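You operate a simulated robot arm through the tools that you are given. There is no shell and no other tool.

You run a simulated robot arm. Do the job below in one go: nothing can be reset, and whatever is moved stays where it is left.

JOB
Put things in order on the top of the wall bench. At the end: the gauge from the top of the wall bench stands where the silver small block stood; the teal narrow brush from the top of the wall bench stands on top of the spool; the silver small block is on the bobbin; the silver narrow block stands on top of the green divider; whatever was shut is shut again. Leave all else as you found it, and nothing knocked over.

The check looks at the end state, three seconds after you hand in, the way a careful person would. Anything else that was tipped, shoved, dropped, spilled or broken makes it a failure.

ROBOT AND FRAMES
A 7-joint arm with a two-finger parallel gripper, fixed in place. Base frame: the origin is at the foot of the arm, x ahead of it, y to its left, z up; the work surface is at about z = 740. Units: mm, rad, N and s.
With the tool pointing down near the work surface it reaches from about 100 to 660 mm from the base axis. Its first joint turns from -1.152 to 1.152 rad. Payload 1.57 kg.
The TCP is the grasp point between the finger pads, 30 mm short of the fingertips. In the tool frame z runs along the fingers and y along their closing line. The gripper opens to 80 mm. The fingers are 17 mm wide and 12 mm thick; the gripper's body (40 by 82 mm) begins 80 mm behind the TCP.
Orientation is that of the tool frame in the base frame, as [roll, pitch, yaw] about the fixed x, y, z axes, in that order (R = Rz(yaw) Ry(pitch) Rx(roll)). With the fingers straight down and closing along the base's y, the tool's x points along the base's -x, its y along +y and its z along -z.

CONTROLS
- The arm moves only by the tool arm_command. Its argument "series" is a list of rows, each an object (a shift or turn left out is 0, a gripper value left out holds the last) with "travel": the shift along the tool's x, y, z in units of 100 mm (1.0 is 100 mm), a list of three; "turn": the turn, a rotation vector about the tool's x, y, z in units of 90 degrees (1.0 is 90 degrees), a list of three; "claw": the finger opening in mm, from 0 to 80. In form: [{"travel": [x, y, z], "turn": [ax, ay, az], "claw": claw}, ...]. A call has 1 to 20 rows; each row is the pose to reach, as a shift and turn from the pose commanded when the call began, along the tool's axes at that moment. A call with a number of a shift or a turn outside -1 to 1 is refused whole. A row lasts 0.2 s, in which the tool goes at most 50 mm and 0.15 rad; a call with a longer step from one row to the next is refused whole, and so is a gripper value outside its range. A pose out of reach is approached as far as the arm can. The call stops where the force on the tool passes 40 N (or 10 N more than at its start, if that is more) or the arm is blocked; 0.2 s more then pass. The fingers move at their own pace (about 72 mm/s each) and stop on an object; they squeeze with about 27 N. The grip force told is the motor's: it shows also when the fingers shut on nothing. Time passes only in rows, and 0.2 s behind the last, so rows that repeat a pose let the fingers close. It gives the time, the measured TCP pose, the force on the tool (base axes), the opening and the grip force at its end, in the units of the frame above (readings bear some noise), with the torque about the TCP (base axes, N m) and any sound that the robot's microphone picked up.
- Cameras (640 x 400 px; columns grow to the right, rows downward): "scene" is fixed at [66.4, 454.4, 1408.1]; the picture's right is [-0.57, -0.82, 0.00], its down [-0.60, 0.42, -0.68] and it looks along [0.56, -0.39, -0.73] (base axes); focal length 286 px, centre (320, 200). "wrist" rides on the gripper at [72, -7, -122] in the tool frame; the picture's right is [0.09, 1.00, 0.00], its down [-0.84, 0.08, -0.54] and it looks along [-0.54, 0.05, 0.84] (tool axes); focal length 238 px, centre (320, 200). There is no depth. A picture from a camera that has moved, and an enlarged one, comes with that camera's place and axes in the base frame and with its lens.
- grab_frame(camera): a new picture of that camera. The clock stands still meanwhile.
- enlarge(camera, box): a new picture of the part [left, top, right, bottom] of that camera's present view, enlarged. The clock stands still meanwhile.
- close_job(): hands the job in; it is judged then, once.

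Places have to be worked out from the pictures, the camera data and where the tool is seen. Open the gripper and draw the arm clear of the work before you hand the job in, unless the task says otherwise.

The tools are called after "Call:" as name(argument=value, ...) on one line, values as JSON. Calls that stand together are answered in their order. arm_command: Moves the arm, as the interface text tells. Its arguments: {"type":"object","properties":{"series":{"type":"array","items":{"type":"object","properties":{"travel":{"type":"array","items":{"type":"number"}},"turn":{"type":"array","items":{"type":"number"}},"claw":{"type":"number"}}}}},"required":["series"]} The other tools are called the same way: grab_frame (camera) takes a picture; enlarge (camera, box) takes an enlarged picture of a part of a camera's view; close_job () hands the job in.

At the start:

```text
time: 0.0
eef_pos: [474.3, -43.5, 1092.8]
tool_rot: [3.141, -0.001, 3.14]
ft_force: [0.7, -0.2, -0.5]
ft_torque: [0.02, 0.05, -0.04]
grip_width: 80.3
gripper_force: 0.0
```

scene: 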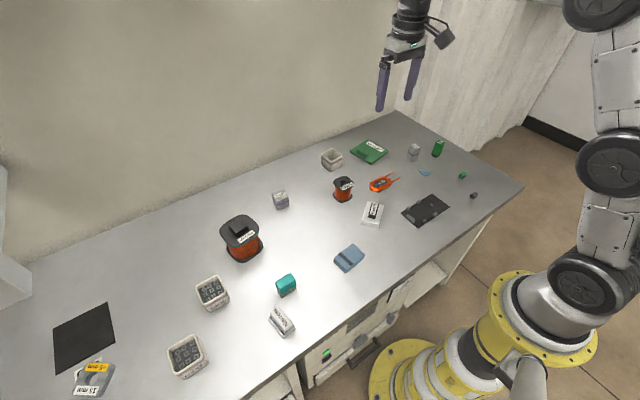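
wrist: 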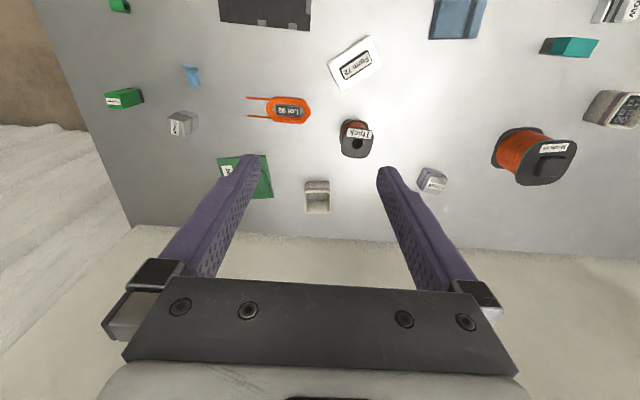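

I start by looking closely at the bench to identify the labelled objects.

Call:
enlarge(camera="scene", box=[300, 120, 540, 270])

Call:
enlarge(camera="scene", box=[160, 180, 400, 330])

Call:
enlarge(camera="scene", box=[30, 270, 330, 400])

Call:
enlarge(camera="wrist", box=[80, 0, 400, 220])

Call:
enlarge(camera="wrist", box=[320, 0, 640, 220])

```text
2.67 times, centred on (420, 195) of scene
camera zoom: at [66.4, 454.4, 1408.1], right [-0.57, -0.82, 0.0], down [-0.6, 0.42, -0.68], along [0.56, -0.39, -0.73], focal length 763 px, centre (53, 213)
```

zoom: 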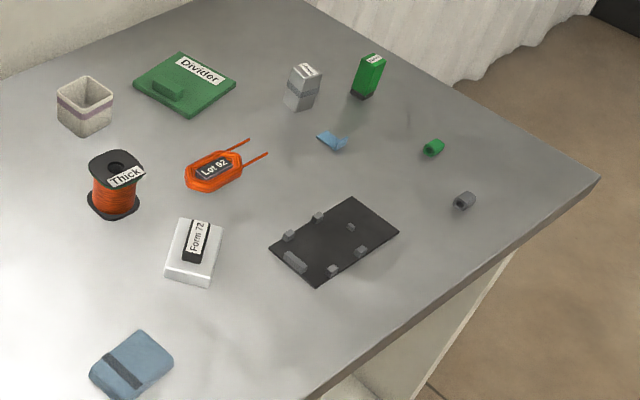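

```text
2.67 times, centred on (280, 255) of scene
camera zoom: at [66.4, 454.4, 1408.1], right [-0.57, -0.82, 0.0], down [-0.6, 0.42, -0.68], along [0.56, -0.39, -0.73], focal length 763 px, centre (427, 53)
```

zoom: 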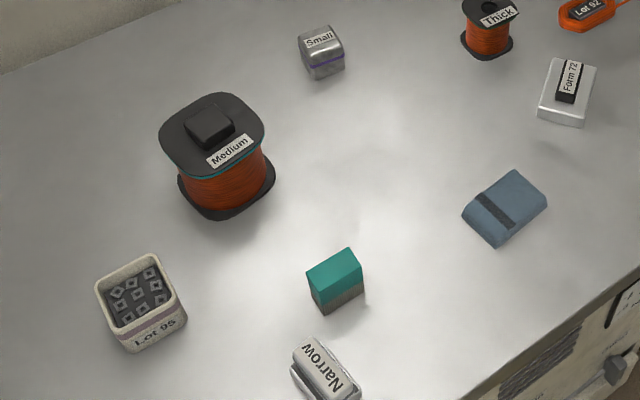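

```text
2.13 times, centred on (180, 335) of scene
camera zoom: at [66.4, 454.4, 1408.1], right [-0.57, -0.82, 0.0], down [-0.6, 0.42, -0.68], along [0.56, -0.39, -0.73], focal length 610 px, centre (619, -88)
```

zoom: 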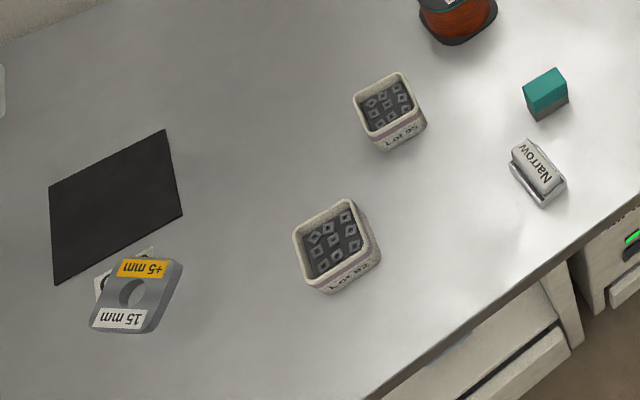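

```text
1.82 times, centred on (240, 110) of wrist
camera zoom: at [404.4, -50.3, 1215.1], right [-0.09, 1.0, 0.0], down [0.84, 0.08, 0.54], along [0.54, 0.05, -0.84], focal length 433 px, centre (466, 364)
```

zoom: 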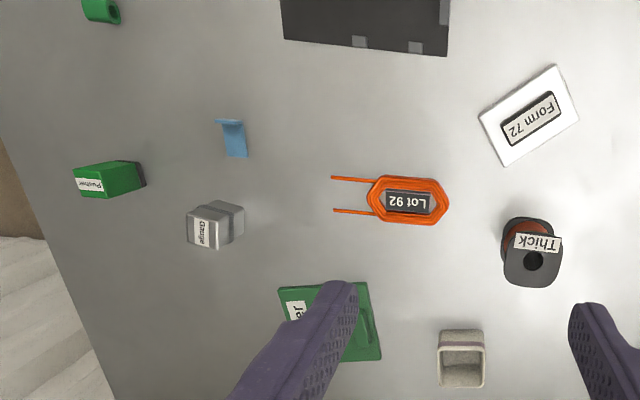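

```text
1.82 times, centred on (480, 110) of wrist
camera zoom: at [404.4, -50.3, 1215.1], right [-0.09, 1.0, 0.0], down [0.84, 0.08, 0.54], along [0.54, 0.05, -0.84], focal length 433 px, centre (29, 364)
```

zoom: 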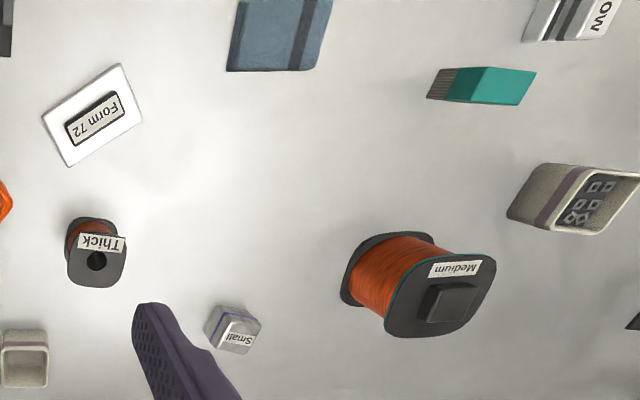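

Call:
enlarge(camera="scene", box=[260, 240, 500, 400])

Call:
enlarge(camera="scene", box=[210, 180, 310, 270])

Call:
enlarge(camera="scene", box=[310, 130, 410, 220])

Call:
enlarge(camera="scene", box=[40, 340, 140, 400])

Call:
enlarge(camera="scene", box=[390, 130, 500, 220])

Call:
enlarge(camera="scene", box=[0, 150, 160, 300])

```text
2.50 times, centred on (380, 320) of scene
camera zoom: at [66.4, 454.4, 1408.1], right [-0.57, -0.82, 0.0], down [-0.6, 0.42, -0.68], along [0.56, -0.39, -0.73], focal length 715 px, centre (170, -100)
```

zoom: 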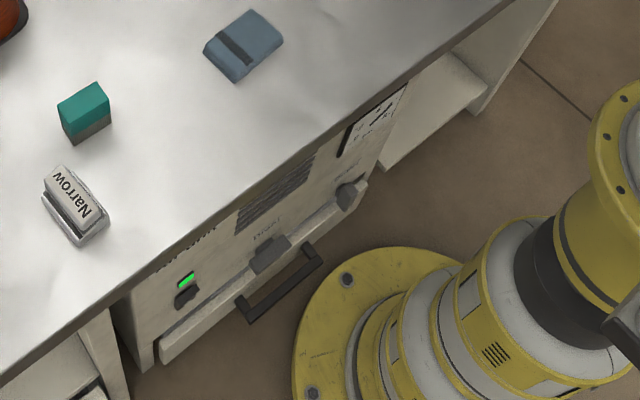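

```text
4.44 times, centred on (260, 225) of scene
camera zoom: at [66.4, 454.4, 1408.1], right [-0.57, -0.82, 0.0], down [-0.6, 0.42, -0.68], along [0.56, -0.39, -0.73], focal length 1271 px, centre (587, 89)
```

zoom: 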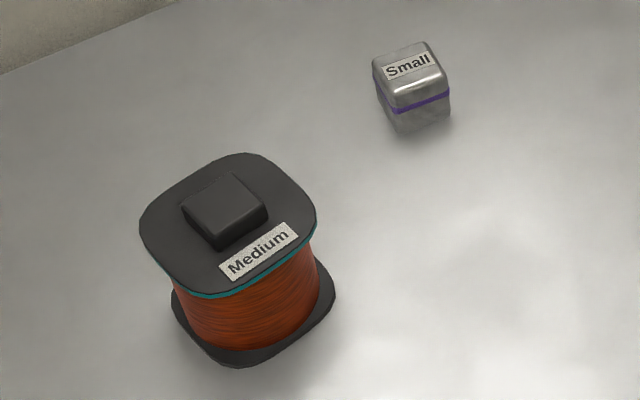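

```text
4.44 times, centred on (360, 175) of scene
camera zoom: at [66.4, 454.4, 1408.1], right [-0.57, -0.82, 0.0], down [-0.6, 0.42, -0.68], along [0.56, -0.39, -0.73], focal length 1271 px, centre (142, 311)
```

zoom: 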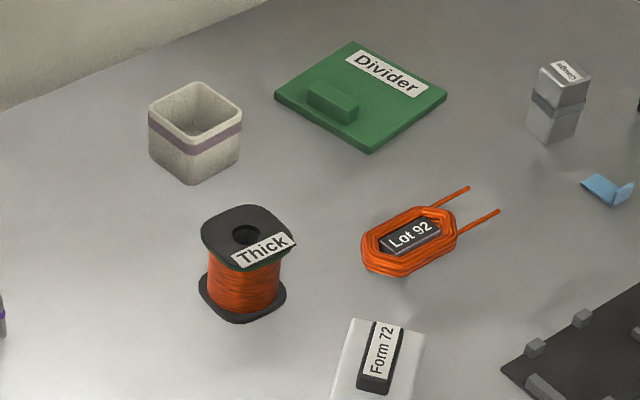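

```text
6.40 times, centred on (90, 370) of scene
camera zoom: at [66.4, 454.4, 1408.1], right [-0.57, -0.82, 0.0], down [-0.6, 0.42, -0.68], along [0.56, -0.39, -0.73], focal length 1830 px, centre (1792, -888)
```

zoom: 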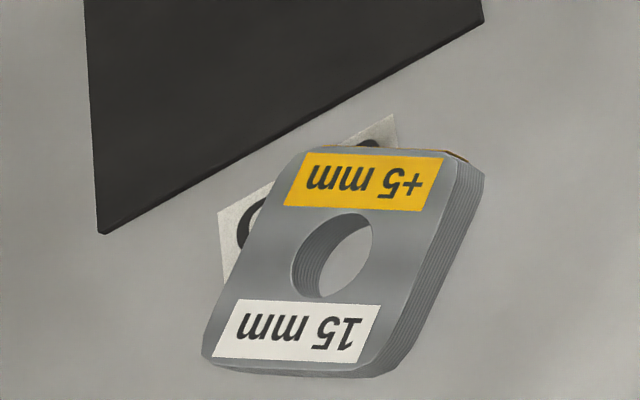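

```text
4.44 times, centred on (445, 175) of scene
camera zoom: at [66.4, 454.4, 1408.1], right [-0.57, -0.82, 0.0], down [-0.6, 0.42, -0.68], along [0.56, -0.39, -0.73], focal length 1271 px, centre (-236, 311)
```

zoom: 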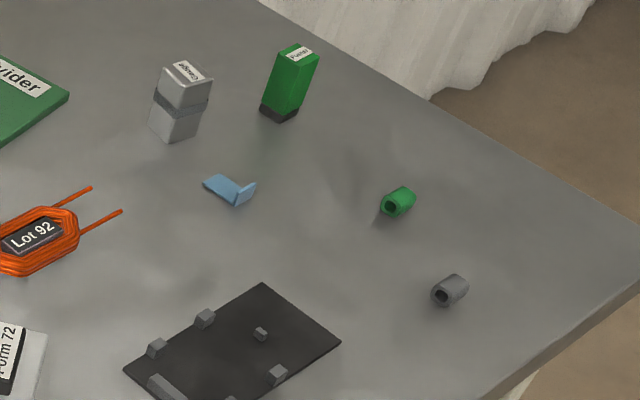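

```text
2.67 times, centred on (80, 225) of scene
camera zoom: at [66.4, 454.4, 1408.1], right [-0.57, -0.82, 0.0], down [-0.6, 0.42, -0.68], along [0.56, -0.39, -0.73], focal length 763 px, centre (960, 133)
```

zoom: 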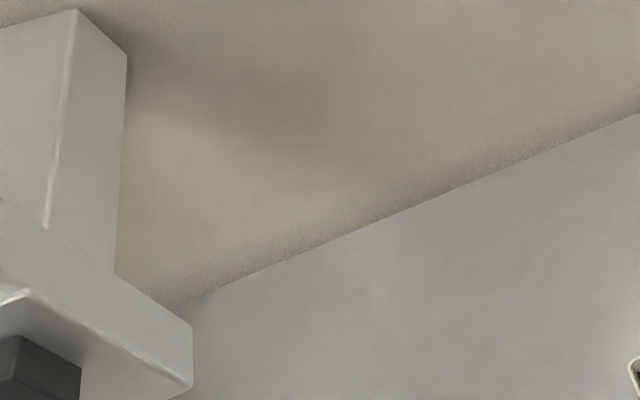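

The bench holds two wire reels ("Thick" small, about (547,31); "Medium" larger, about (534,377)), so I need to see which is the spool and which the bobbin. I move the wrist camera lower and to the left to read labels.

Call:
arm_command(series=[{"travel": [0.25, 0.25, 0.25]}, {"travel": [0.5, 0.5, 0.5]}, {"travel": [0.75, 0.75, 0.75]}, {"travel": [1, 1, 1]}])

Call:
grab_frame(camera="wrist")

```text
time: 1.0
eef_pos: [375.8, 56.2, 993.0]
tool_rot: [-3.141, 0.002, 3.141]
ft_force: [0.2, 0.6, 0.0]
ft_torque: [0.02, 0.0, -0.01]
grip_width: 79.8
gripper_force: 0.1
```

```text
taken
camera wrist: at [303.8, 49.8, 1115.3], right [-0.09, 1.0, 0.0], down [0.84, 0.08, 0.54], along [0.54, 0.05, -0.84], focal length 238 px, centre (320, 200)
```

wrist: 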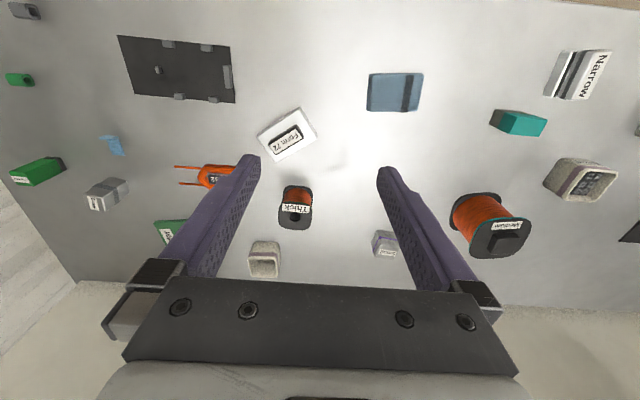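

I continue left to view the far-left region and the big reel.

Call:
arm_command(series=[{"travel": [0, 0.5, 0]}, {"travel": [0, 1, 0]}])

Call:
arm_command(series=[{"travel": [0, 0.45, 0.1]}, {"travel": [0, 0.9, 0.2]}])

Call:
grab_frame(camera="wrist")

```text
time: 1.6
eef_pos: [376.1, 156.4, 993.3]
tool_rot: [-3.139, 0.0, 3.14]
ft_force: [0.5, -0.7, 0.1]
ft_torque: [0.02, 0.04, -0.01]
grip_width: 80.2
gripper_force: 0.2
```

```text
time: 2.2
eef_pos: [375.9, 245.9, 972.4]
tool_rot: [-3.14, 0.001, 3.139]
ft_force: [-0.5, -0.1, 0.0]
ft_torque: [-0.02, 0.05, 0.02]
grip_width: 80.1
gripper_force: 0.1
```

```text
taken
camera wrist: at [304.8, 239.9, 1095.0], right [-0.09, 1.0, 0.0], down [0.84, 0.08, 0.54], along [0.54, 0.05, -0.84], focal length 238 px, centre (320, 200)
```

wrist: 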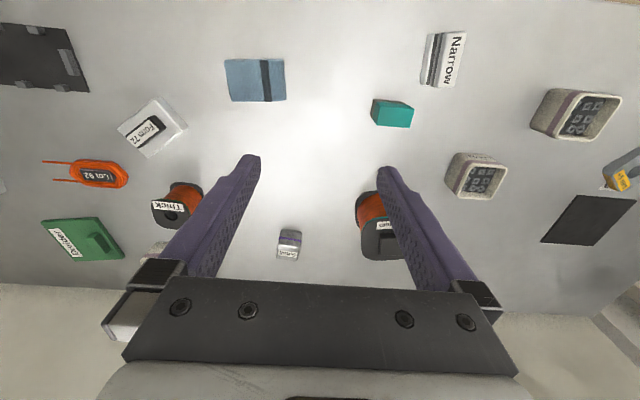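

Call:
enlarge(camera="wrist", box=[340, 20, 640, 280])

Call:
enlarge(camera="wrist", box=[30, 120, 210, 270])

Call:
enlarge(camera="wrist", box=[340, 20, 500, 140])

Call:
enlarge(camera="wrist", box=[200, 40, 320, 120])

```text
1.54 times, centred on (490, 150) of wrist
camera zoom: at [304.8, 239.9, 1095.0], right [-0.09, 1.0, 0.0], down [0.84, 0.08, 0.54], along [0.54, 0.05, -0.84], focal length 367 px, centre (58, 277)
```

zoom: 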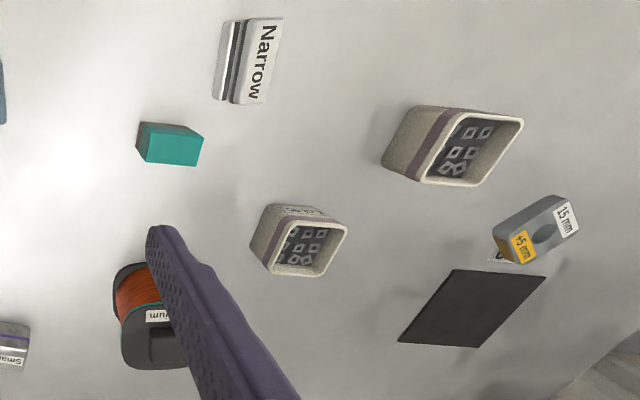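

```text
2.67 times, centred on (120, 195) of wrist
camera zoom: at [304.8, 239.9, 1095.0], right [-0.09, 1.0, 0.0], down [0.84, 0.08, 0.54], along [0.54, 0.05, -0.84], focal length 636 px, centre (853, 213)
```

zoom: 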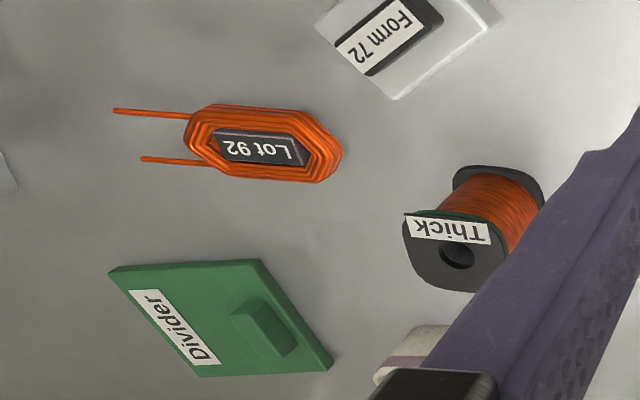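

```text
3.33 times, centred on (420, 80) of wrist
camera zoom: at [304.8, 239.9, 1095.0], right [-0.09, 1.0, 0.0], down [0.84, 0.08, 0.54], along [0.54, 0.05, -0.84], focal length 794 px, centre (-13, 600)
```

zoom: 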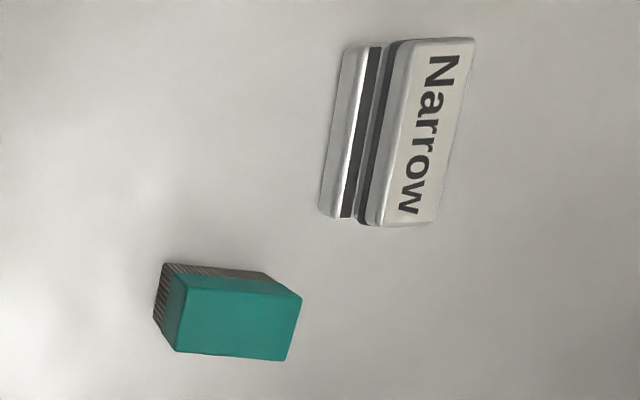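

```text
5.00 times, centred on (260, 80) of wrist
camera zoom: at [304.8, 239.9, 1095.0], right [-0.09, 1.0, 0.0], down [0.84, 0.08, 0.54], along [0.54, 0.05, -0.84], focal length 1192 px, centre (620, 800)
```

zoom: 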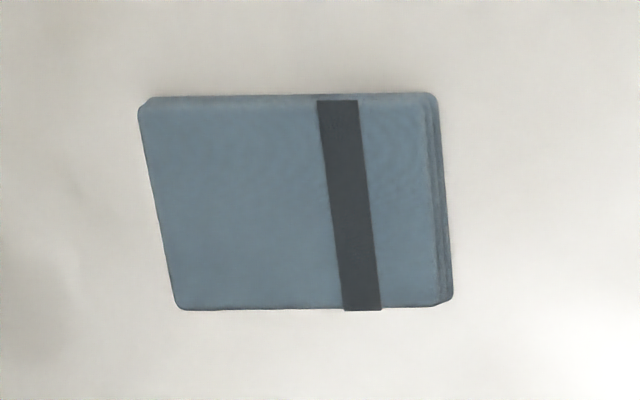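

The two reels differ mostly by size and label; I rotate the wrist to look left at the machine on the far left, to make sure nothing else there is relevant.

Call:
arm_command(series=[{"turn": [0, 0, -0.09]}, {"turn": [0, 0, -0.18]}, {"turn": [0, 0, -0.27]}, {"turn": [0, 0, -0.36]}, {"turn": [0, 0, -0.45]}, {"turn": [0, 0, -0.54]}, {"turn": [0, 0, -0.63]}, {"turn": [0, 0, -0.72]}, {"turn": [0, 0, -0.81]}, {"turn": [0, 0, -0.9]}])

Call:
grab_frame(camera="wrist")

Call:
grab_frame(camera="scene")

```text
time: 4.4
eef_pos: [376.1, 247.7, 972.9]
tool_rot: [3.14, 0.0, -1.728]
ft_force: [-0.1, 0.8, 0.0]
ft_torque: [0.0, 0.01, 0.02]
grip_width: 80.0
gripper_force: 0.1
```

```text
taken
camera wrist: at [372.1, 174.4, 1095.1], right [-1.0, 0.06, 0.0], down [0.05, 0.84, 0.54], along [0.03, 0.54, -0.84], focal length 238 px, centre (320, 200)
```

wrist: 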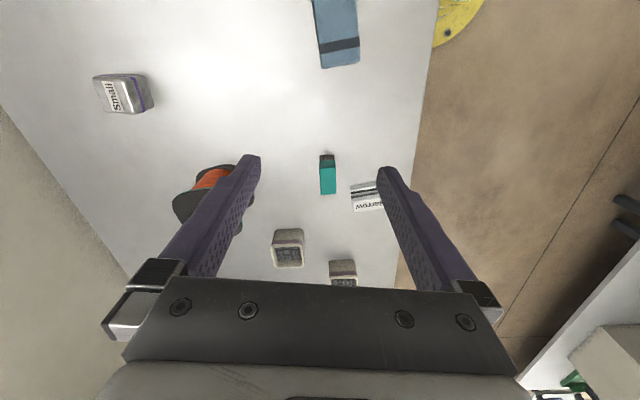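

```text
taken
```

scene: 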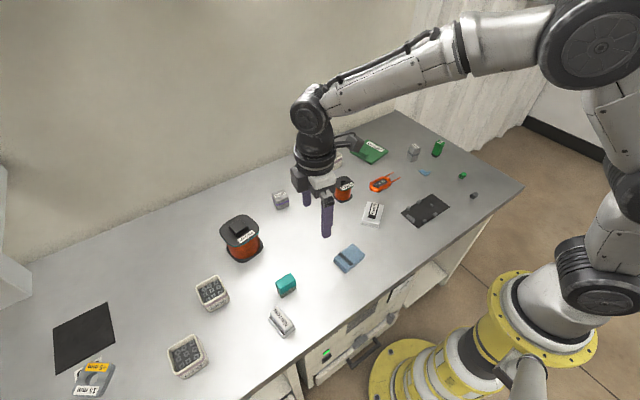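

At the lower right edge of the wrist view another surface with a green item appears; I tilt the wrist camera up to see it and the left side.

Call:
arm_command(series=[{"turn": [0, -0.09, 0]}, {"turn": [0, -0.18, 0]}, {"turn": [0, -0.27, 0]}, {"turn": [0, -0.36, 0]}, {"turn": [0, -0.45, 0]}])

Call:
grab_frame(camera="wrist")

```text
time: 5.6
eef_pos: [376.3, 246.0, 971.8]
tool_rot: [-3.139, 0.706, -1.73]
ft_force: [-0.4, -0.1, -0.6]
ft_torque: [0.01, 0.05, 0.02]
grip_width: 80.1
gripper_force: 0.0
```

```text
taken
camera wrist: at [362.5, 112.7, 1018.8], right [-0.99, 0.09, -0.06], down [-0.03, 0.29, 0.96], along [0.1, 0.95, -0.29], focal length 238 px, centre (320, 200)
```

wrist: 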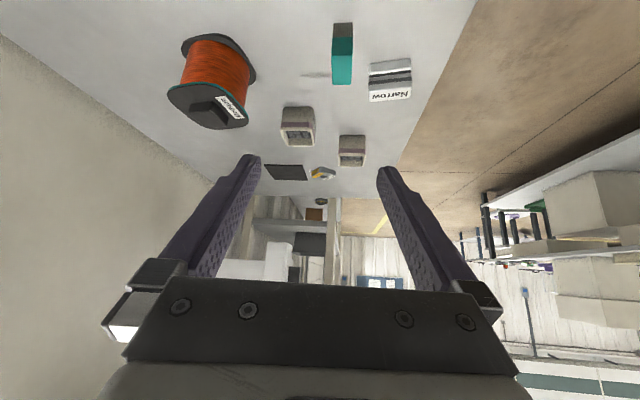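

Call:
enlarge(camera="wrist", box=[220, 140, 440, 290])

Call:
enlarge(camera="wrist", box=[440, 120, 640, 280])

Call:
enlarge(camera="wrist", box=[150, 10, 430, 190])

```text
2.67 times, centred on (330, 215) of wrist
camera zoom: at [362.5, 112.7, 1018.8], right [-0.99, 0.09, -0.06], down [-0.03, 0.29, 0.96], along [0.1, 0.95, -0.29], focal length 636 px, centre (293, 160)
```

zoom: 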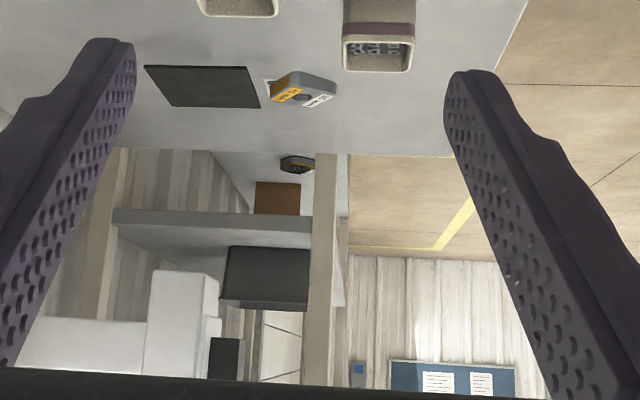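

```text
2.50 times, centred on (540, 200) of wrist
camera zoom: at [362.5, 112.7, 1018.8], right [-0.99, 0.09, -0.06], down [-0.03, 0.29, 0.96], along [0.1, 0.95, -0.29], focal length 596 px, centre (-230, 200)
```

zoom: 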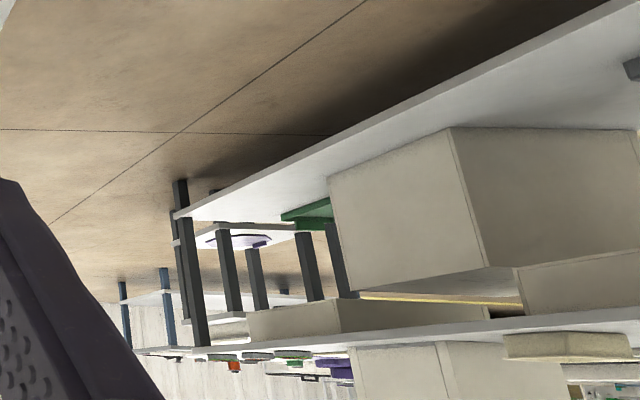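

```text
2.22 times, centred on (290, 100) of wrist
camera zoom: at [362.5, 112.7, 1018.8], right [-0.99, 0.09, -0.06], down [-0.03, 0.29, 0.96], along [0.1, 0.95, -0.29], focal length 530 px, centre (387, 422)
```

zoom: 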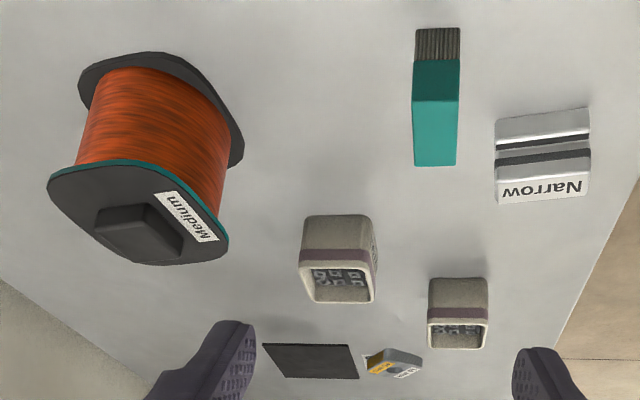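

The rest is background scenery, so the task items are all on this bench. I bring the wrist upright again and close the fingers for an unobstructed look at the big reel.

Call:
arm_command(series=[{"turn": [0, 0.09, 0], "claw": 0}, {"turn": [0, 0.18, 0], "claw": 0}, {"turn": [0, 0.27, 0], "claw": 0}, {"turn": [0, 0.36, 0], "claw": 0}, {"turn": [0, 0.45, 0], "claw": 0}])

Call:
arm_command(series=[{"turn": [0, 0, 0.09]}, {"turn": [0, 0, 0.18]}, {"turn": [0, 0, 0.27]}, {"turn": [0, 0, 0.36]}, {"turn": [0, 0, 0.45]}, {"turn": [0, 0, 0.54]}, {"turn": [0, 0, 0.63]}, {"turn": [0, 0, 0.72]}, {"turn": [0, 0, 0.81]}, {"turn": [0, 0, 0.9]}])

Call:
grab_frame(camera="wrist")

Call:
enlarge(camera="wrist", box=[340, 170, 440, 270])

Call:
enlarge(camera="wrist", box=[140, 150, 240, 250])

Call:
enlarge(camera="wrist", box=[360, 20, 480, 140])

Call:
enlarge(camera="wrist", box=[250, 210, 330, 270])

```text
time: 6.8
eef_pos: [376.6, 246.7, 973.4]
tool_rot: [-3.139, -0.004, -1.728]
ft_force: [0.0, -0.9, 0.0]
ft_torque: [0.01, -0.05, 0.03]
grip_width: 0.0
gripper_force: 21.5
```

```text
time: 9.0
eef_pos: [375.4, 247.2, 971.9]
tool_rot: [3.142, 0.0, 3.139]
ft_force: [0.4, 0.2, -0.3]
ft_torque: [0.0, 0.01, -0.01]
grip_width: 0.0
gripper_force: 21.4
```

```text
taken
camera wrist: at [305.1, 240.0, 1094.5], right [-0.09, 1.0, 0.0], down [0.84, 0.07, 0.54], along [0.54, 0.05, -0.84], focal length 238 px, centre (320, 200)
```

wrist: 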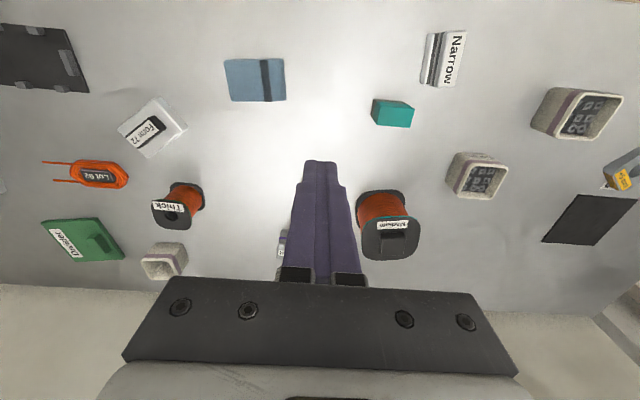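

```text
4.00 times, centred on (390, 220) of wrist
camera zoom: at [305.1, 240.0, 1094.5], right [-0.09, 1.0, 0.0], down [0.84, 0.07, 0.54], along [0.54, 0.05, -0.84], focal length 953 px, centre (40, 120)
```

zoom: 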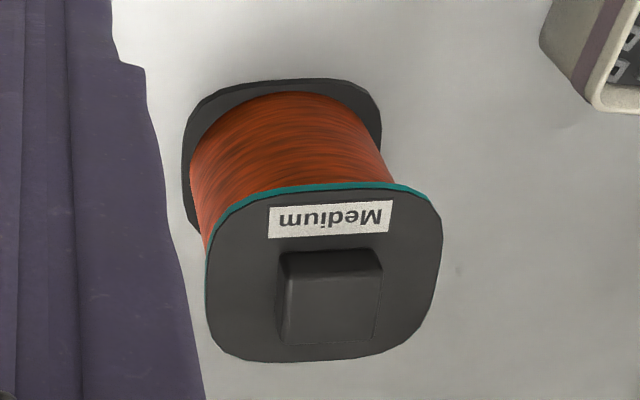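

```text
4.00 times, centred on (190, 200) of wrist
camera zoom: at [305.1, 240.0, 1094.5], right [-0.09, 1.0, 0.0], down [0.84, 0.07, 0.54], along [0.54, 0.05, -0.84], focal length 953 px, centre (840, 200)
```

zoom: 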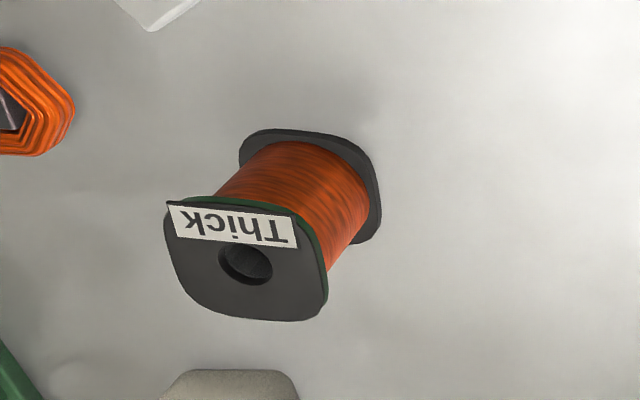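

```text
3.33 times, centred on (420, 80) of wrist
camera zoom: at [305.1, 240.0, 1094.5], right [-0.09, 1.0, 0.0], down [0.84, 0.07, 0.54], along [0.54, 0.05, -0.84], focal length 794 px, centre (-13, 600)
```

zoom: 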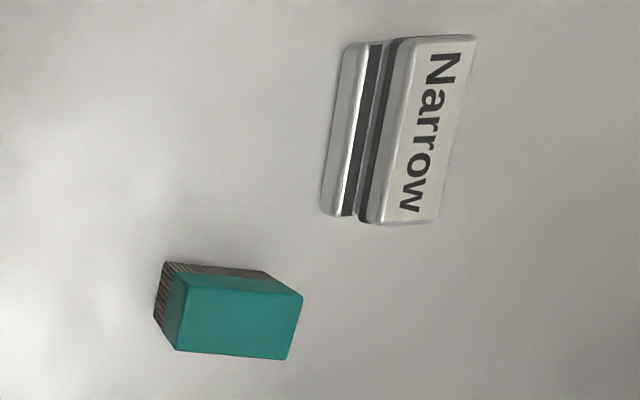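

```text
6.67 times, centred on (290, 240) of wrist
camera zoom: at [305.1, 240.0, 1094.5], right [-0.09, 1.0, 0.0], down [0.84, 0.07, 0.54], along [0.54, 0.05, -0.84], focal length 1589 px, centre (520, -67)
```

zoom: 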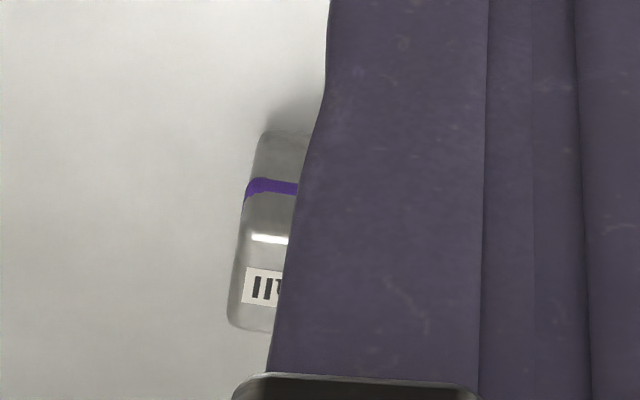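

The big reel is about 89 mm across with a square boss on top, the small one ("Thick") about 58 mm with a bore; I take the large reel as the spool and the small one as the bobbin. I open the fingers again to see the small block between them.

Call:
arm_command(series=[{"claw": 80}, {"claw": 80}, {"claw": 80}, {"claw": 80}])

Call:
enlarge(camera="wrist", box=[260, 215, 320, 265])

Call:
enlarge(camera="scene", box=[260, 180, 300, 220])

Call:
enlarge(camera="scene", box=[265, 265, 305, 305])

Call:
enlarge(camera="scene", box=[260, 300, 310, 350])

Call:
enlarge(camera="scene", box=[395, 130, 435, 170])

Call:
enlarge(camera="scene", box=[340, 130, 400, 170])

```text
time: 10.0
eef_pos: [376.4, 246.0, 973.0]
tool_rot: [3.14, 0.0, 3.137]
ft_force: [0.1, 0.0, -1.0]
ft_torque: [0.02, 0.01, -0.01]
grip_width: 79.9
gripper_force: 0.1
```

```text
8.00 times, centred on (290, 240) of wrist
camera zoom: at [305.0, 239.8, 1094.5], right [-0.09, 1.0, 0.0], down [0.84, 0.08, 0.54], along [0.54, 0.05, -0.84], focal length 1907 px, centre (560, -120)
```

zoom: 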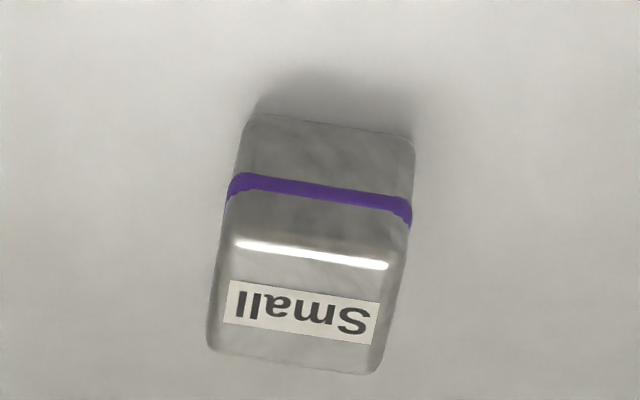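

```text
10.00 times, centred on (280, 200) of scene
camera zoom: at [66.4, 454.4, 1408.1], right [-0.57, -0.82, 0.0], down [-0.6, 0.42, -0.68], along [0.56, -0.39, -0.73], focal length 2860 px, centre (720, 200)
```

zoom: 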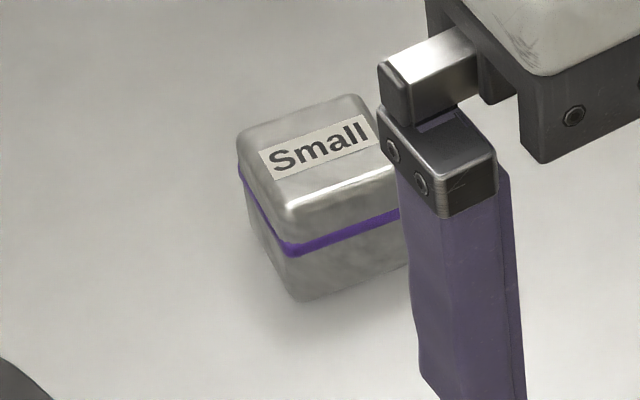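

```text
10.00 times, centred on (285, 285) of scene
camera zoom: at [66.4, 454.4, 1408.1], right [-0.57, -0.82, 0.0], down [-0.6, 0.42, -0.68], along [0.56, -0.39, -0.73], focal length 2860 px, centre (670, -650)
```

zoom: 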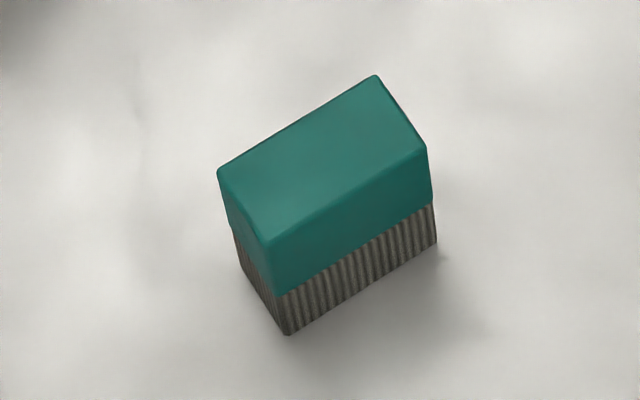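

```text
8.00 times, centred on (285, 325) of scene
camera zoom: at [66.4, 454.4, 1408.1], right [-0.57, -0.82, 0.0], down [-0.6, 0.42, -0.68], along [0.56, -0.39, -0.73], focal length 2288 px, centre (600, -800)
```

zoom: 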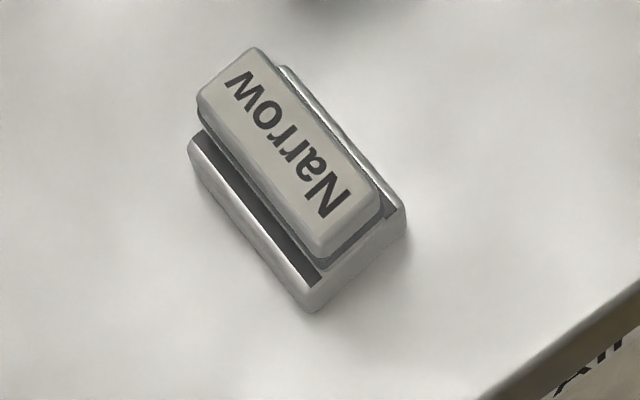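

```text
10.00 times, centred on (415, 150) of scene
camera zoom: at [66.4, 454.4, 1408.1], right [-0.57, -0.82, 0.0], down [-0.6, 0.42, -0.68], along [0.56, -0.39, -0.73], focal length 2860 px, centre (-630, 700)
```

zoom: 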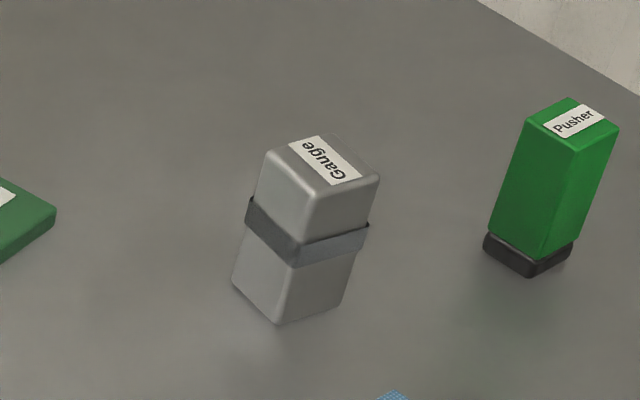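

```text
10.00 times, centred on (370, 150) of scene
camera zoom: at [66.4, 454.4, 1408.1], right [-0.57, -0.82, 0.0], down [-0.6, 0.42, -0.68], along [0.56, -0.39, -0.73], focal length 2860 px, centre (-180, 700)
```

zoom: 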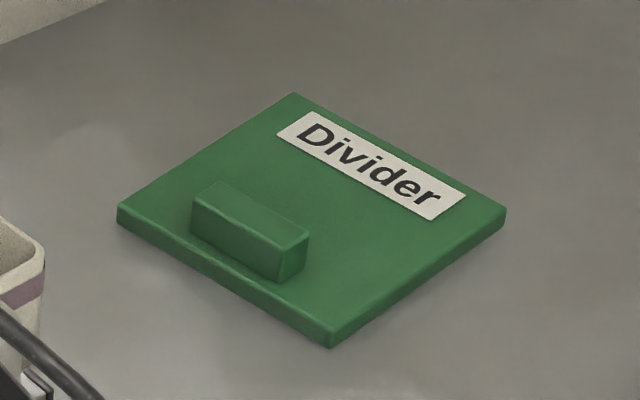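

The enlarged views are crisp: small block ≈40 mm cube at about (629,209), gauge ≈28×28×56 at (553,-295), brush ≈42×22×49 at (374,340), narrow block at about (307,389), divider ≈103 mm plate centred near (674,-194). Before moving things I check the texts around the bench and the reels once more for naming hints.

Call:
enlarge(camera="scene", box=[310, 290, 390, 370])

Call:
enlarge(camera="scene", box=[370, 260, 430, 320])

Call:
enlarge(camera="scene", box=[60, 350, 130, 400])

Call:
enlarge(camera="scene", box=[215, 205, 270, 265])

Call:
enlarge(camera="scene", box=[325, 170, 365, 210])

Call:
enlarge(camera="wrist", box=[150, 175, 220, 235])

```text
5.00 times, centred on (350, 330) of scene
camera zoom: at [66.4, 454.4, 1408.1], right [-0.57, -0.82, 0.0], down [-0.6, 0.42, -0.68], along [0.56, -0.39, -0.73], focal length 1430 px, centre (170, -450)
```

zoom: 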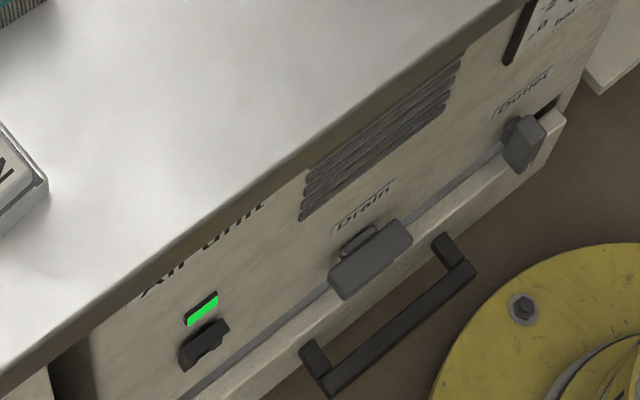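

```text
6.67 times, centred on (400, 290) of scene
camera zoom: at [66.4, 454.4, 1408.1], right [-0.57, -0.82, 0.0], down [-0.6, 0.42, -0.68], along [0.56, -0.39, -0.73], focal length 1907 px, centre (-213, -400)
```

zoom: 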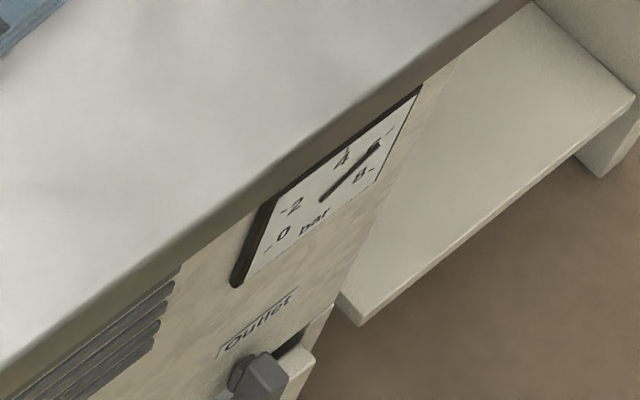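

```text
8.00 times, centred on (95, 375) of scene
camera zoom: at [66.4, 454.4, 1408.1], right [-0.57, -0.82, 0.0], down [-0.6, 0.42, -0.68], along [0.56, -0.39, -0.73], focal length 2288 px, centre (2120, -1200)
```

zoom: 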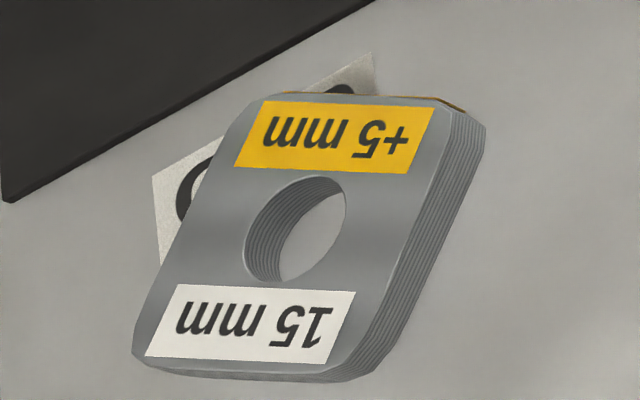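

```text
6.67 times, centred on (242, 235) of scene
camera zoom: at [66.4, 454.4, 1408.1], right [-0.57, -0.82, 0.0], down [-0.6, 0.42, -0.68], along [0.56, -0.39, -0.73], focal length 1907 px, centre (837, -33)
```

zoom: 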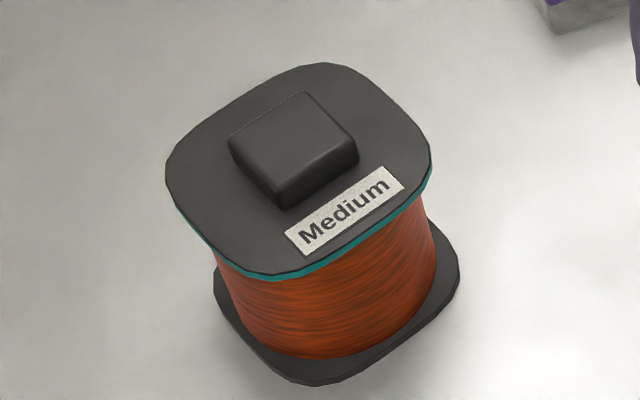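

```text
10.00 times, centred on (345, 190) of scene
camera zoom: at [66.4, 454.4, 1408.1], right [-0.57, -0.82, 0.0], down [-0.6, 0.42, -0.68], along [0.56, -0.39, -0.73], focal length 2860 px, centre (70, 300)
```

zoom: 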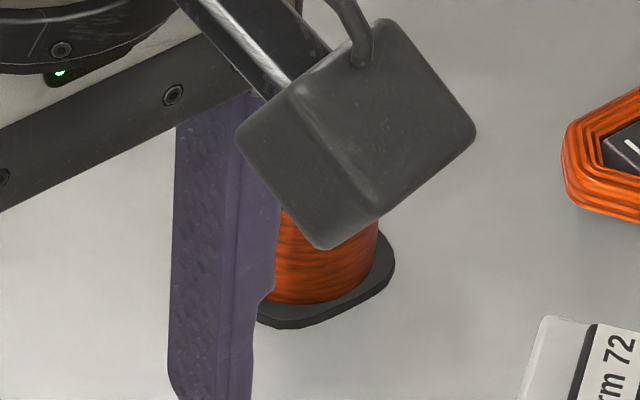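

```text
6.67 times, centred on (185, 205) of wrist
camera zoom: at [305.0, 239.8, 1094.5], right [-0.09, 1.0, 0.0], down [0.84, 0.08, 0.54], along [0.54, 0.05, -0.84], focal length 1589 px, centre (1220, 167)
```

zoom: 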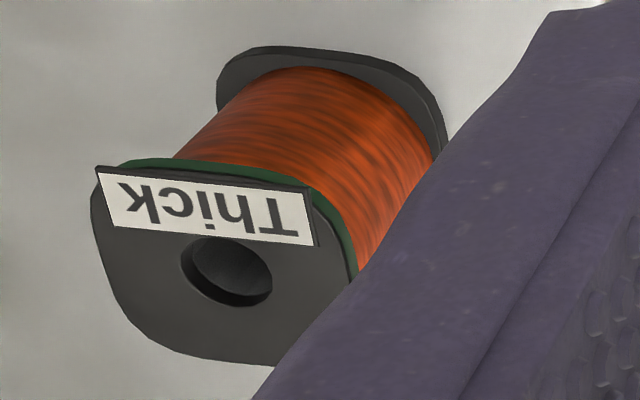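

The reels carry no further naming hints, so I keep: spool = large "Medium" reel, bobbin = small "Thick" reel. Now I head over the small block at about (629,209), staying high.

Call:
arm_command(series=[{"travel": [-0.33, -0.12, 0], "turn": [0, 0, 0.02]}, {"travel": [-0.66, -0.25, 0], "turn": [0, 0, 0.04]}, {"travel": [-1.0, -0.37, 0], "turn": [0, 0, 0.061]}])

Call:
arm_command(series=[{"travel": [-0.4, 0, 0.2]}, {"travel": [-0.8, 0, 0.4]}, {"travel": [-0.8, 0, 0.8]}])

Call:
grab_frame(camera="wrist")

```text
time: 10.8
eef_pos: [475.7, 209.5, 971.1]
tool_rot: [-3.141, 0.003, 3.044]
ft_force: [-0.3, 0.9, 0.4]
ft_torque: [0.0, 0.02, -0.02]
grip_width: 79.8
gripper_force: 0.2
```

```text
time: 11.6
eef_pos: [557.3, 201.0, 891.9]
tool_rot: [3.141, 0.003, 3.045]
ft_force: [0.0, 0.6, 0.9]
ft_torque: [0.0, 0.01, 0.02]
grip_width: 80.3
gripper_force: 0.0
```

```text
taken
camera wrist: at [485.7, 202.5, 1014.5], right [0.01, 1.0, 0.0], down [0.84, 0.0, 0.54], along [0.54, 0.0, -0.84], focal length 238 px, centre (320, 200)
```

wrist: 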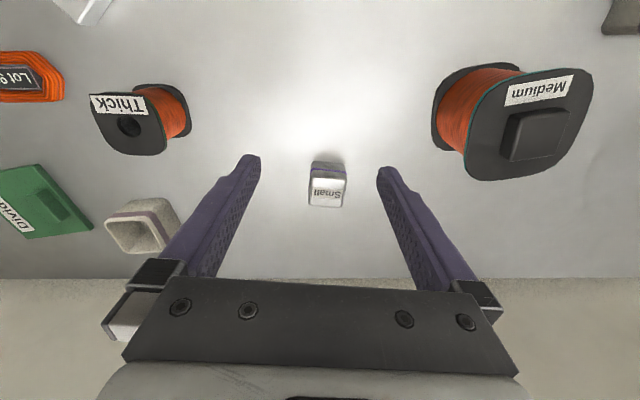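

Call:
enlarge(camera="wrist", box=[290, 145, 370, 225])

Call:
enlarge(camera="wrist", box=[80, 65, 200, 165])

Call:
enlarge(camera="wrist", box=[420, 50, 600, 190])

Call:
enlarge(camera="scene", box=[250, 150, 310, 220])

```text
5.00 times, centred on (330, 185) of wrist
camera zoom: at [485.7, 202.5, 1014.5], right [0.01, 1.0, 0.0], down [0.84, 0.0, 0.54], along [0.54, 0.0, -0.84], focal length 1192 px, centre (270, 275)
```

zoom: 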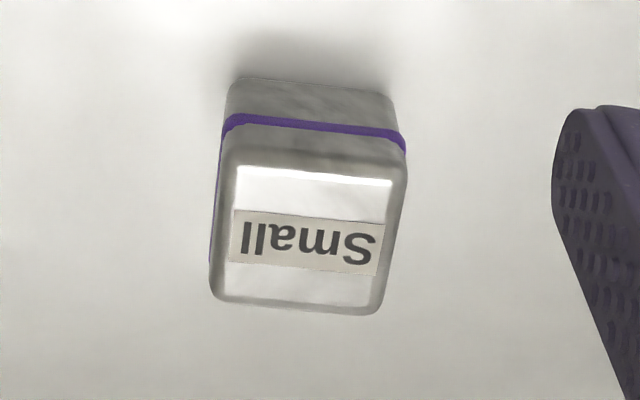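

```text
4.00 times, centred on (140, 115) of wrist
camera zoom: at [485.7, 202.5, 1014.5], right [0.01, 1.0, 0.0], down [0.84, 0.0, 0.54], along [0.54, 0.0, -0.84], focal length 953 px, centre (1040, 540)
```

zoom: 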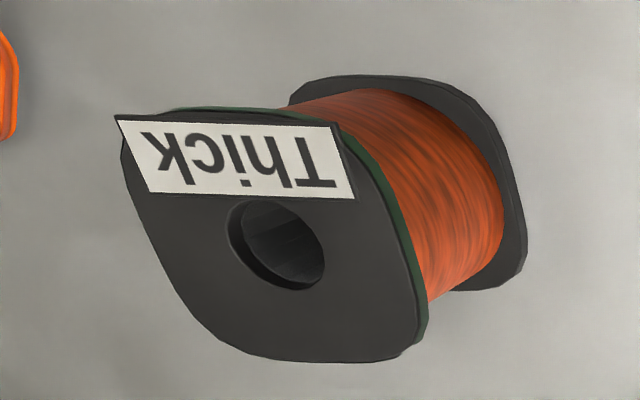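

```text
2.86 times, centred on (510, 120) of wrist
camera zoom: at [485.7, 202.5, 1014.5], right [0.01, 1.0, 0.0], down [0.84, 0.0, 0.54], along [0.54, 0.0, -0.84], focal length 681 px, centre (-223, 429)
```

zoom: 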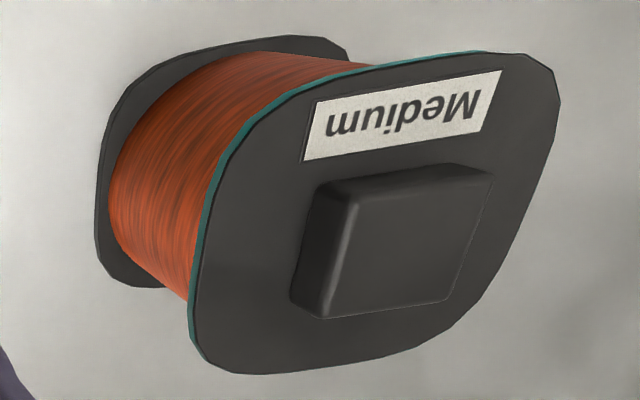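

```text
5.71 times, centred on (280, 185) of scene
camera zoom: at [66.4, 454.4, 1408.1], right [-0.57, -0.82, 0.0], down [-0.6, 0.42, -0.68], along [0.56, -0.39, -0.73], focal length 1634 px, centre (549, 286)
```

zoom: 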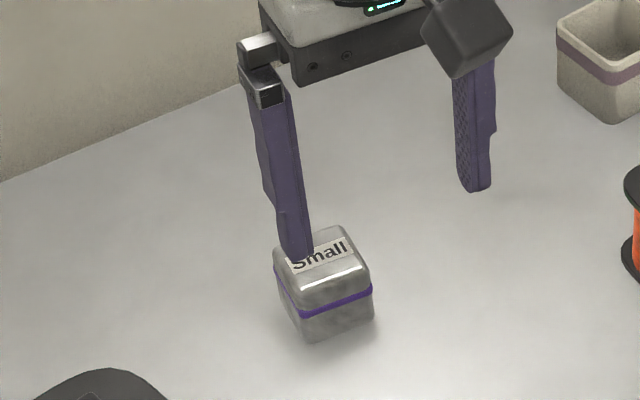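

The wrist view puts the small block's centre at about (627,210), turned roughly -6°. I move above it at z≈850 and check reach.

Call:
arm_command(series=[{"travel": [-0.35, 0.08, 0.1]}, {"travel": [-0.685, 0.157, 0.3]}, {"travel": [-0.685, 0.157, 0.4]}])

Call:
grab_frame(camera="wrist")

Call:
enlarge(camera="scene", box=[240, 150, 320, 230])

```text
time: 12.4
eef_pos: [625.1, 211.0, 851.8]
tool_rot: [-3.14, -0.002, 3.042]
ft_force: [0.9, -0.1, -0.1]
ft_torque: [0.0, -0.03, 0.04]
grip_width: 79.9
gripper_force: 0.1
```

```text
taken
camera wrist: at [553.9, 210.6, 974.7], right [0.01, 1.0, 0.0], down [0.84, 0.0, 0.54], along [0.54, 0.0, -0.84], focal length 238 px, centre (320, 200)
```

wrist: 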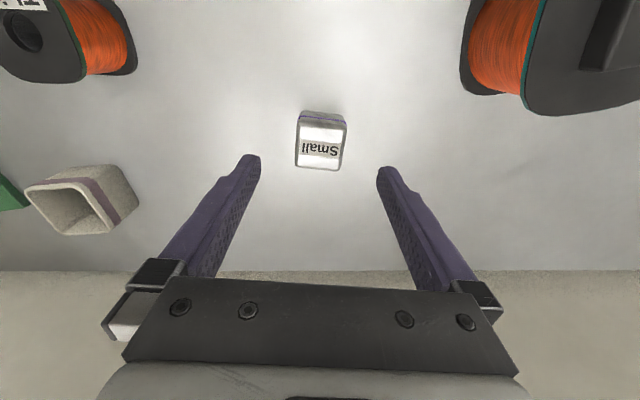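

```text
5.00 times, centred on (280, 190) of scene
camera zoom: at [66.4, 454.4, 1408.1], right [-0.57, -0.82, 0.0], down [-0.6, 0.42, -0.68], along [0.56, -0.39, -0.73], focal length 1430 px, centre (520, 250)
```

zoom: 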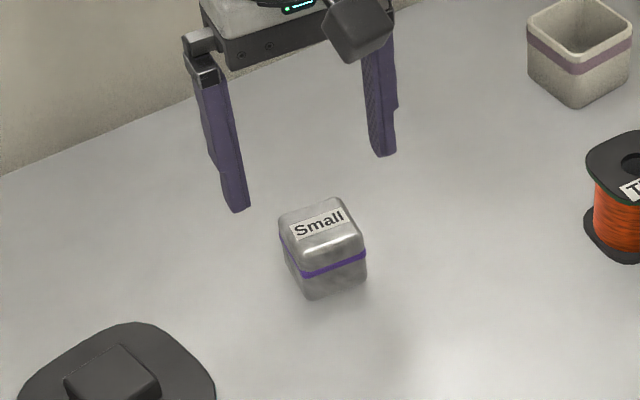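

Reach is fine at this height. I check the block's place once more from here before going down.

Call:
enlarge(camera="wrist", box=[280, 95, 360, 185])

```text
4.44 times, centred on (320, 140) of wrist
camera zoom: at [553.9, 210.6, 974.7], right [0.01, 1.0, 0.0], down [0.84, 0.0, 0.54], along [0.54, 0.0, -0.84], focal length 1059 px, centre (320, 467)
```

zoom: 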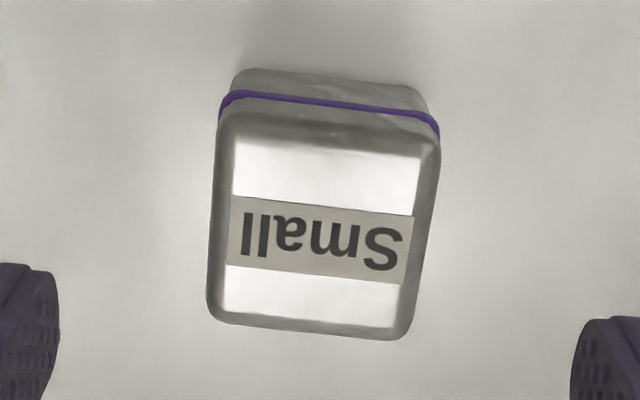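

The block top is centred at about (626,209.5), turned about -8°. I align, descend to z≈778 with the fingers astride it, and close.

Call:
arm_command(series=[{"travel": [-0.013, -0.014, 0.1], "turn": [0, 0, 0.026]}, {"travel": [-0.013, -0.014, 0.35], "turn": [0, 0, 0.026]}, {"travel": [-0.013, -0.014, 0.55], "turn": [0, 0, 0.026]}, {"travel": [-0.013, -0.014, 0.74], "turn": [0, 0, 0.026]}, {"travel": [-0.013, -0.014, 0.74], "turn": [0, 0, 0.026]}])

Call:
grab_frame(camera="wrist")

Call:
enlarge(camera="scene", box=[240, 160, 320, 230])

```text
time: 13.6
eef_pos: [625.3, 209.4, 779.1]
tool_rot: [3.141, 0.002, 3.001]
ft_force: [-0.3, -0.1, -0.6]
ft_torque: [0.03, 0.03, 0.01]
grip_width: 80.1
gripper_force: 0.0
```

```text
taken
camera wrist: at [554.8, 212.3, 900.9], right [0.05, 1.0, 0.0], down [0.84, -0.04, 0.54], along [0.54, -0.03, -0.84], focal length 238 px, centre (320, 200)
```

wrist: 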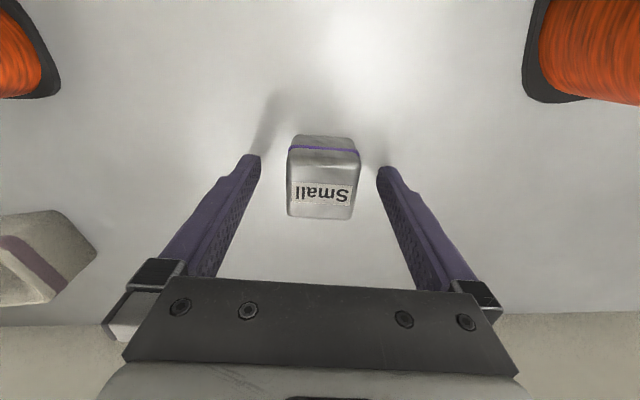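

```text
5.71 times, centred on (280, 195) of scene
camera zoom: at [66.4, 454.4, 1408.1], right [-0.57, -0.82, 0.0], down [-0.6, 0.42, -0.68], along [0.56, -0.39, -0.73], focal length 1634 px, centre (549, 229)
```

zoom: 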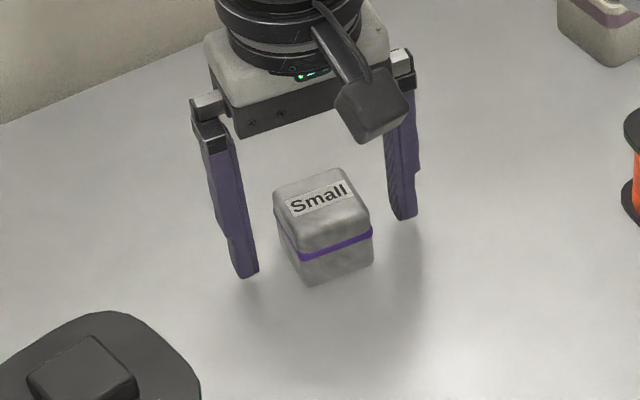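

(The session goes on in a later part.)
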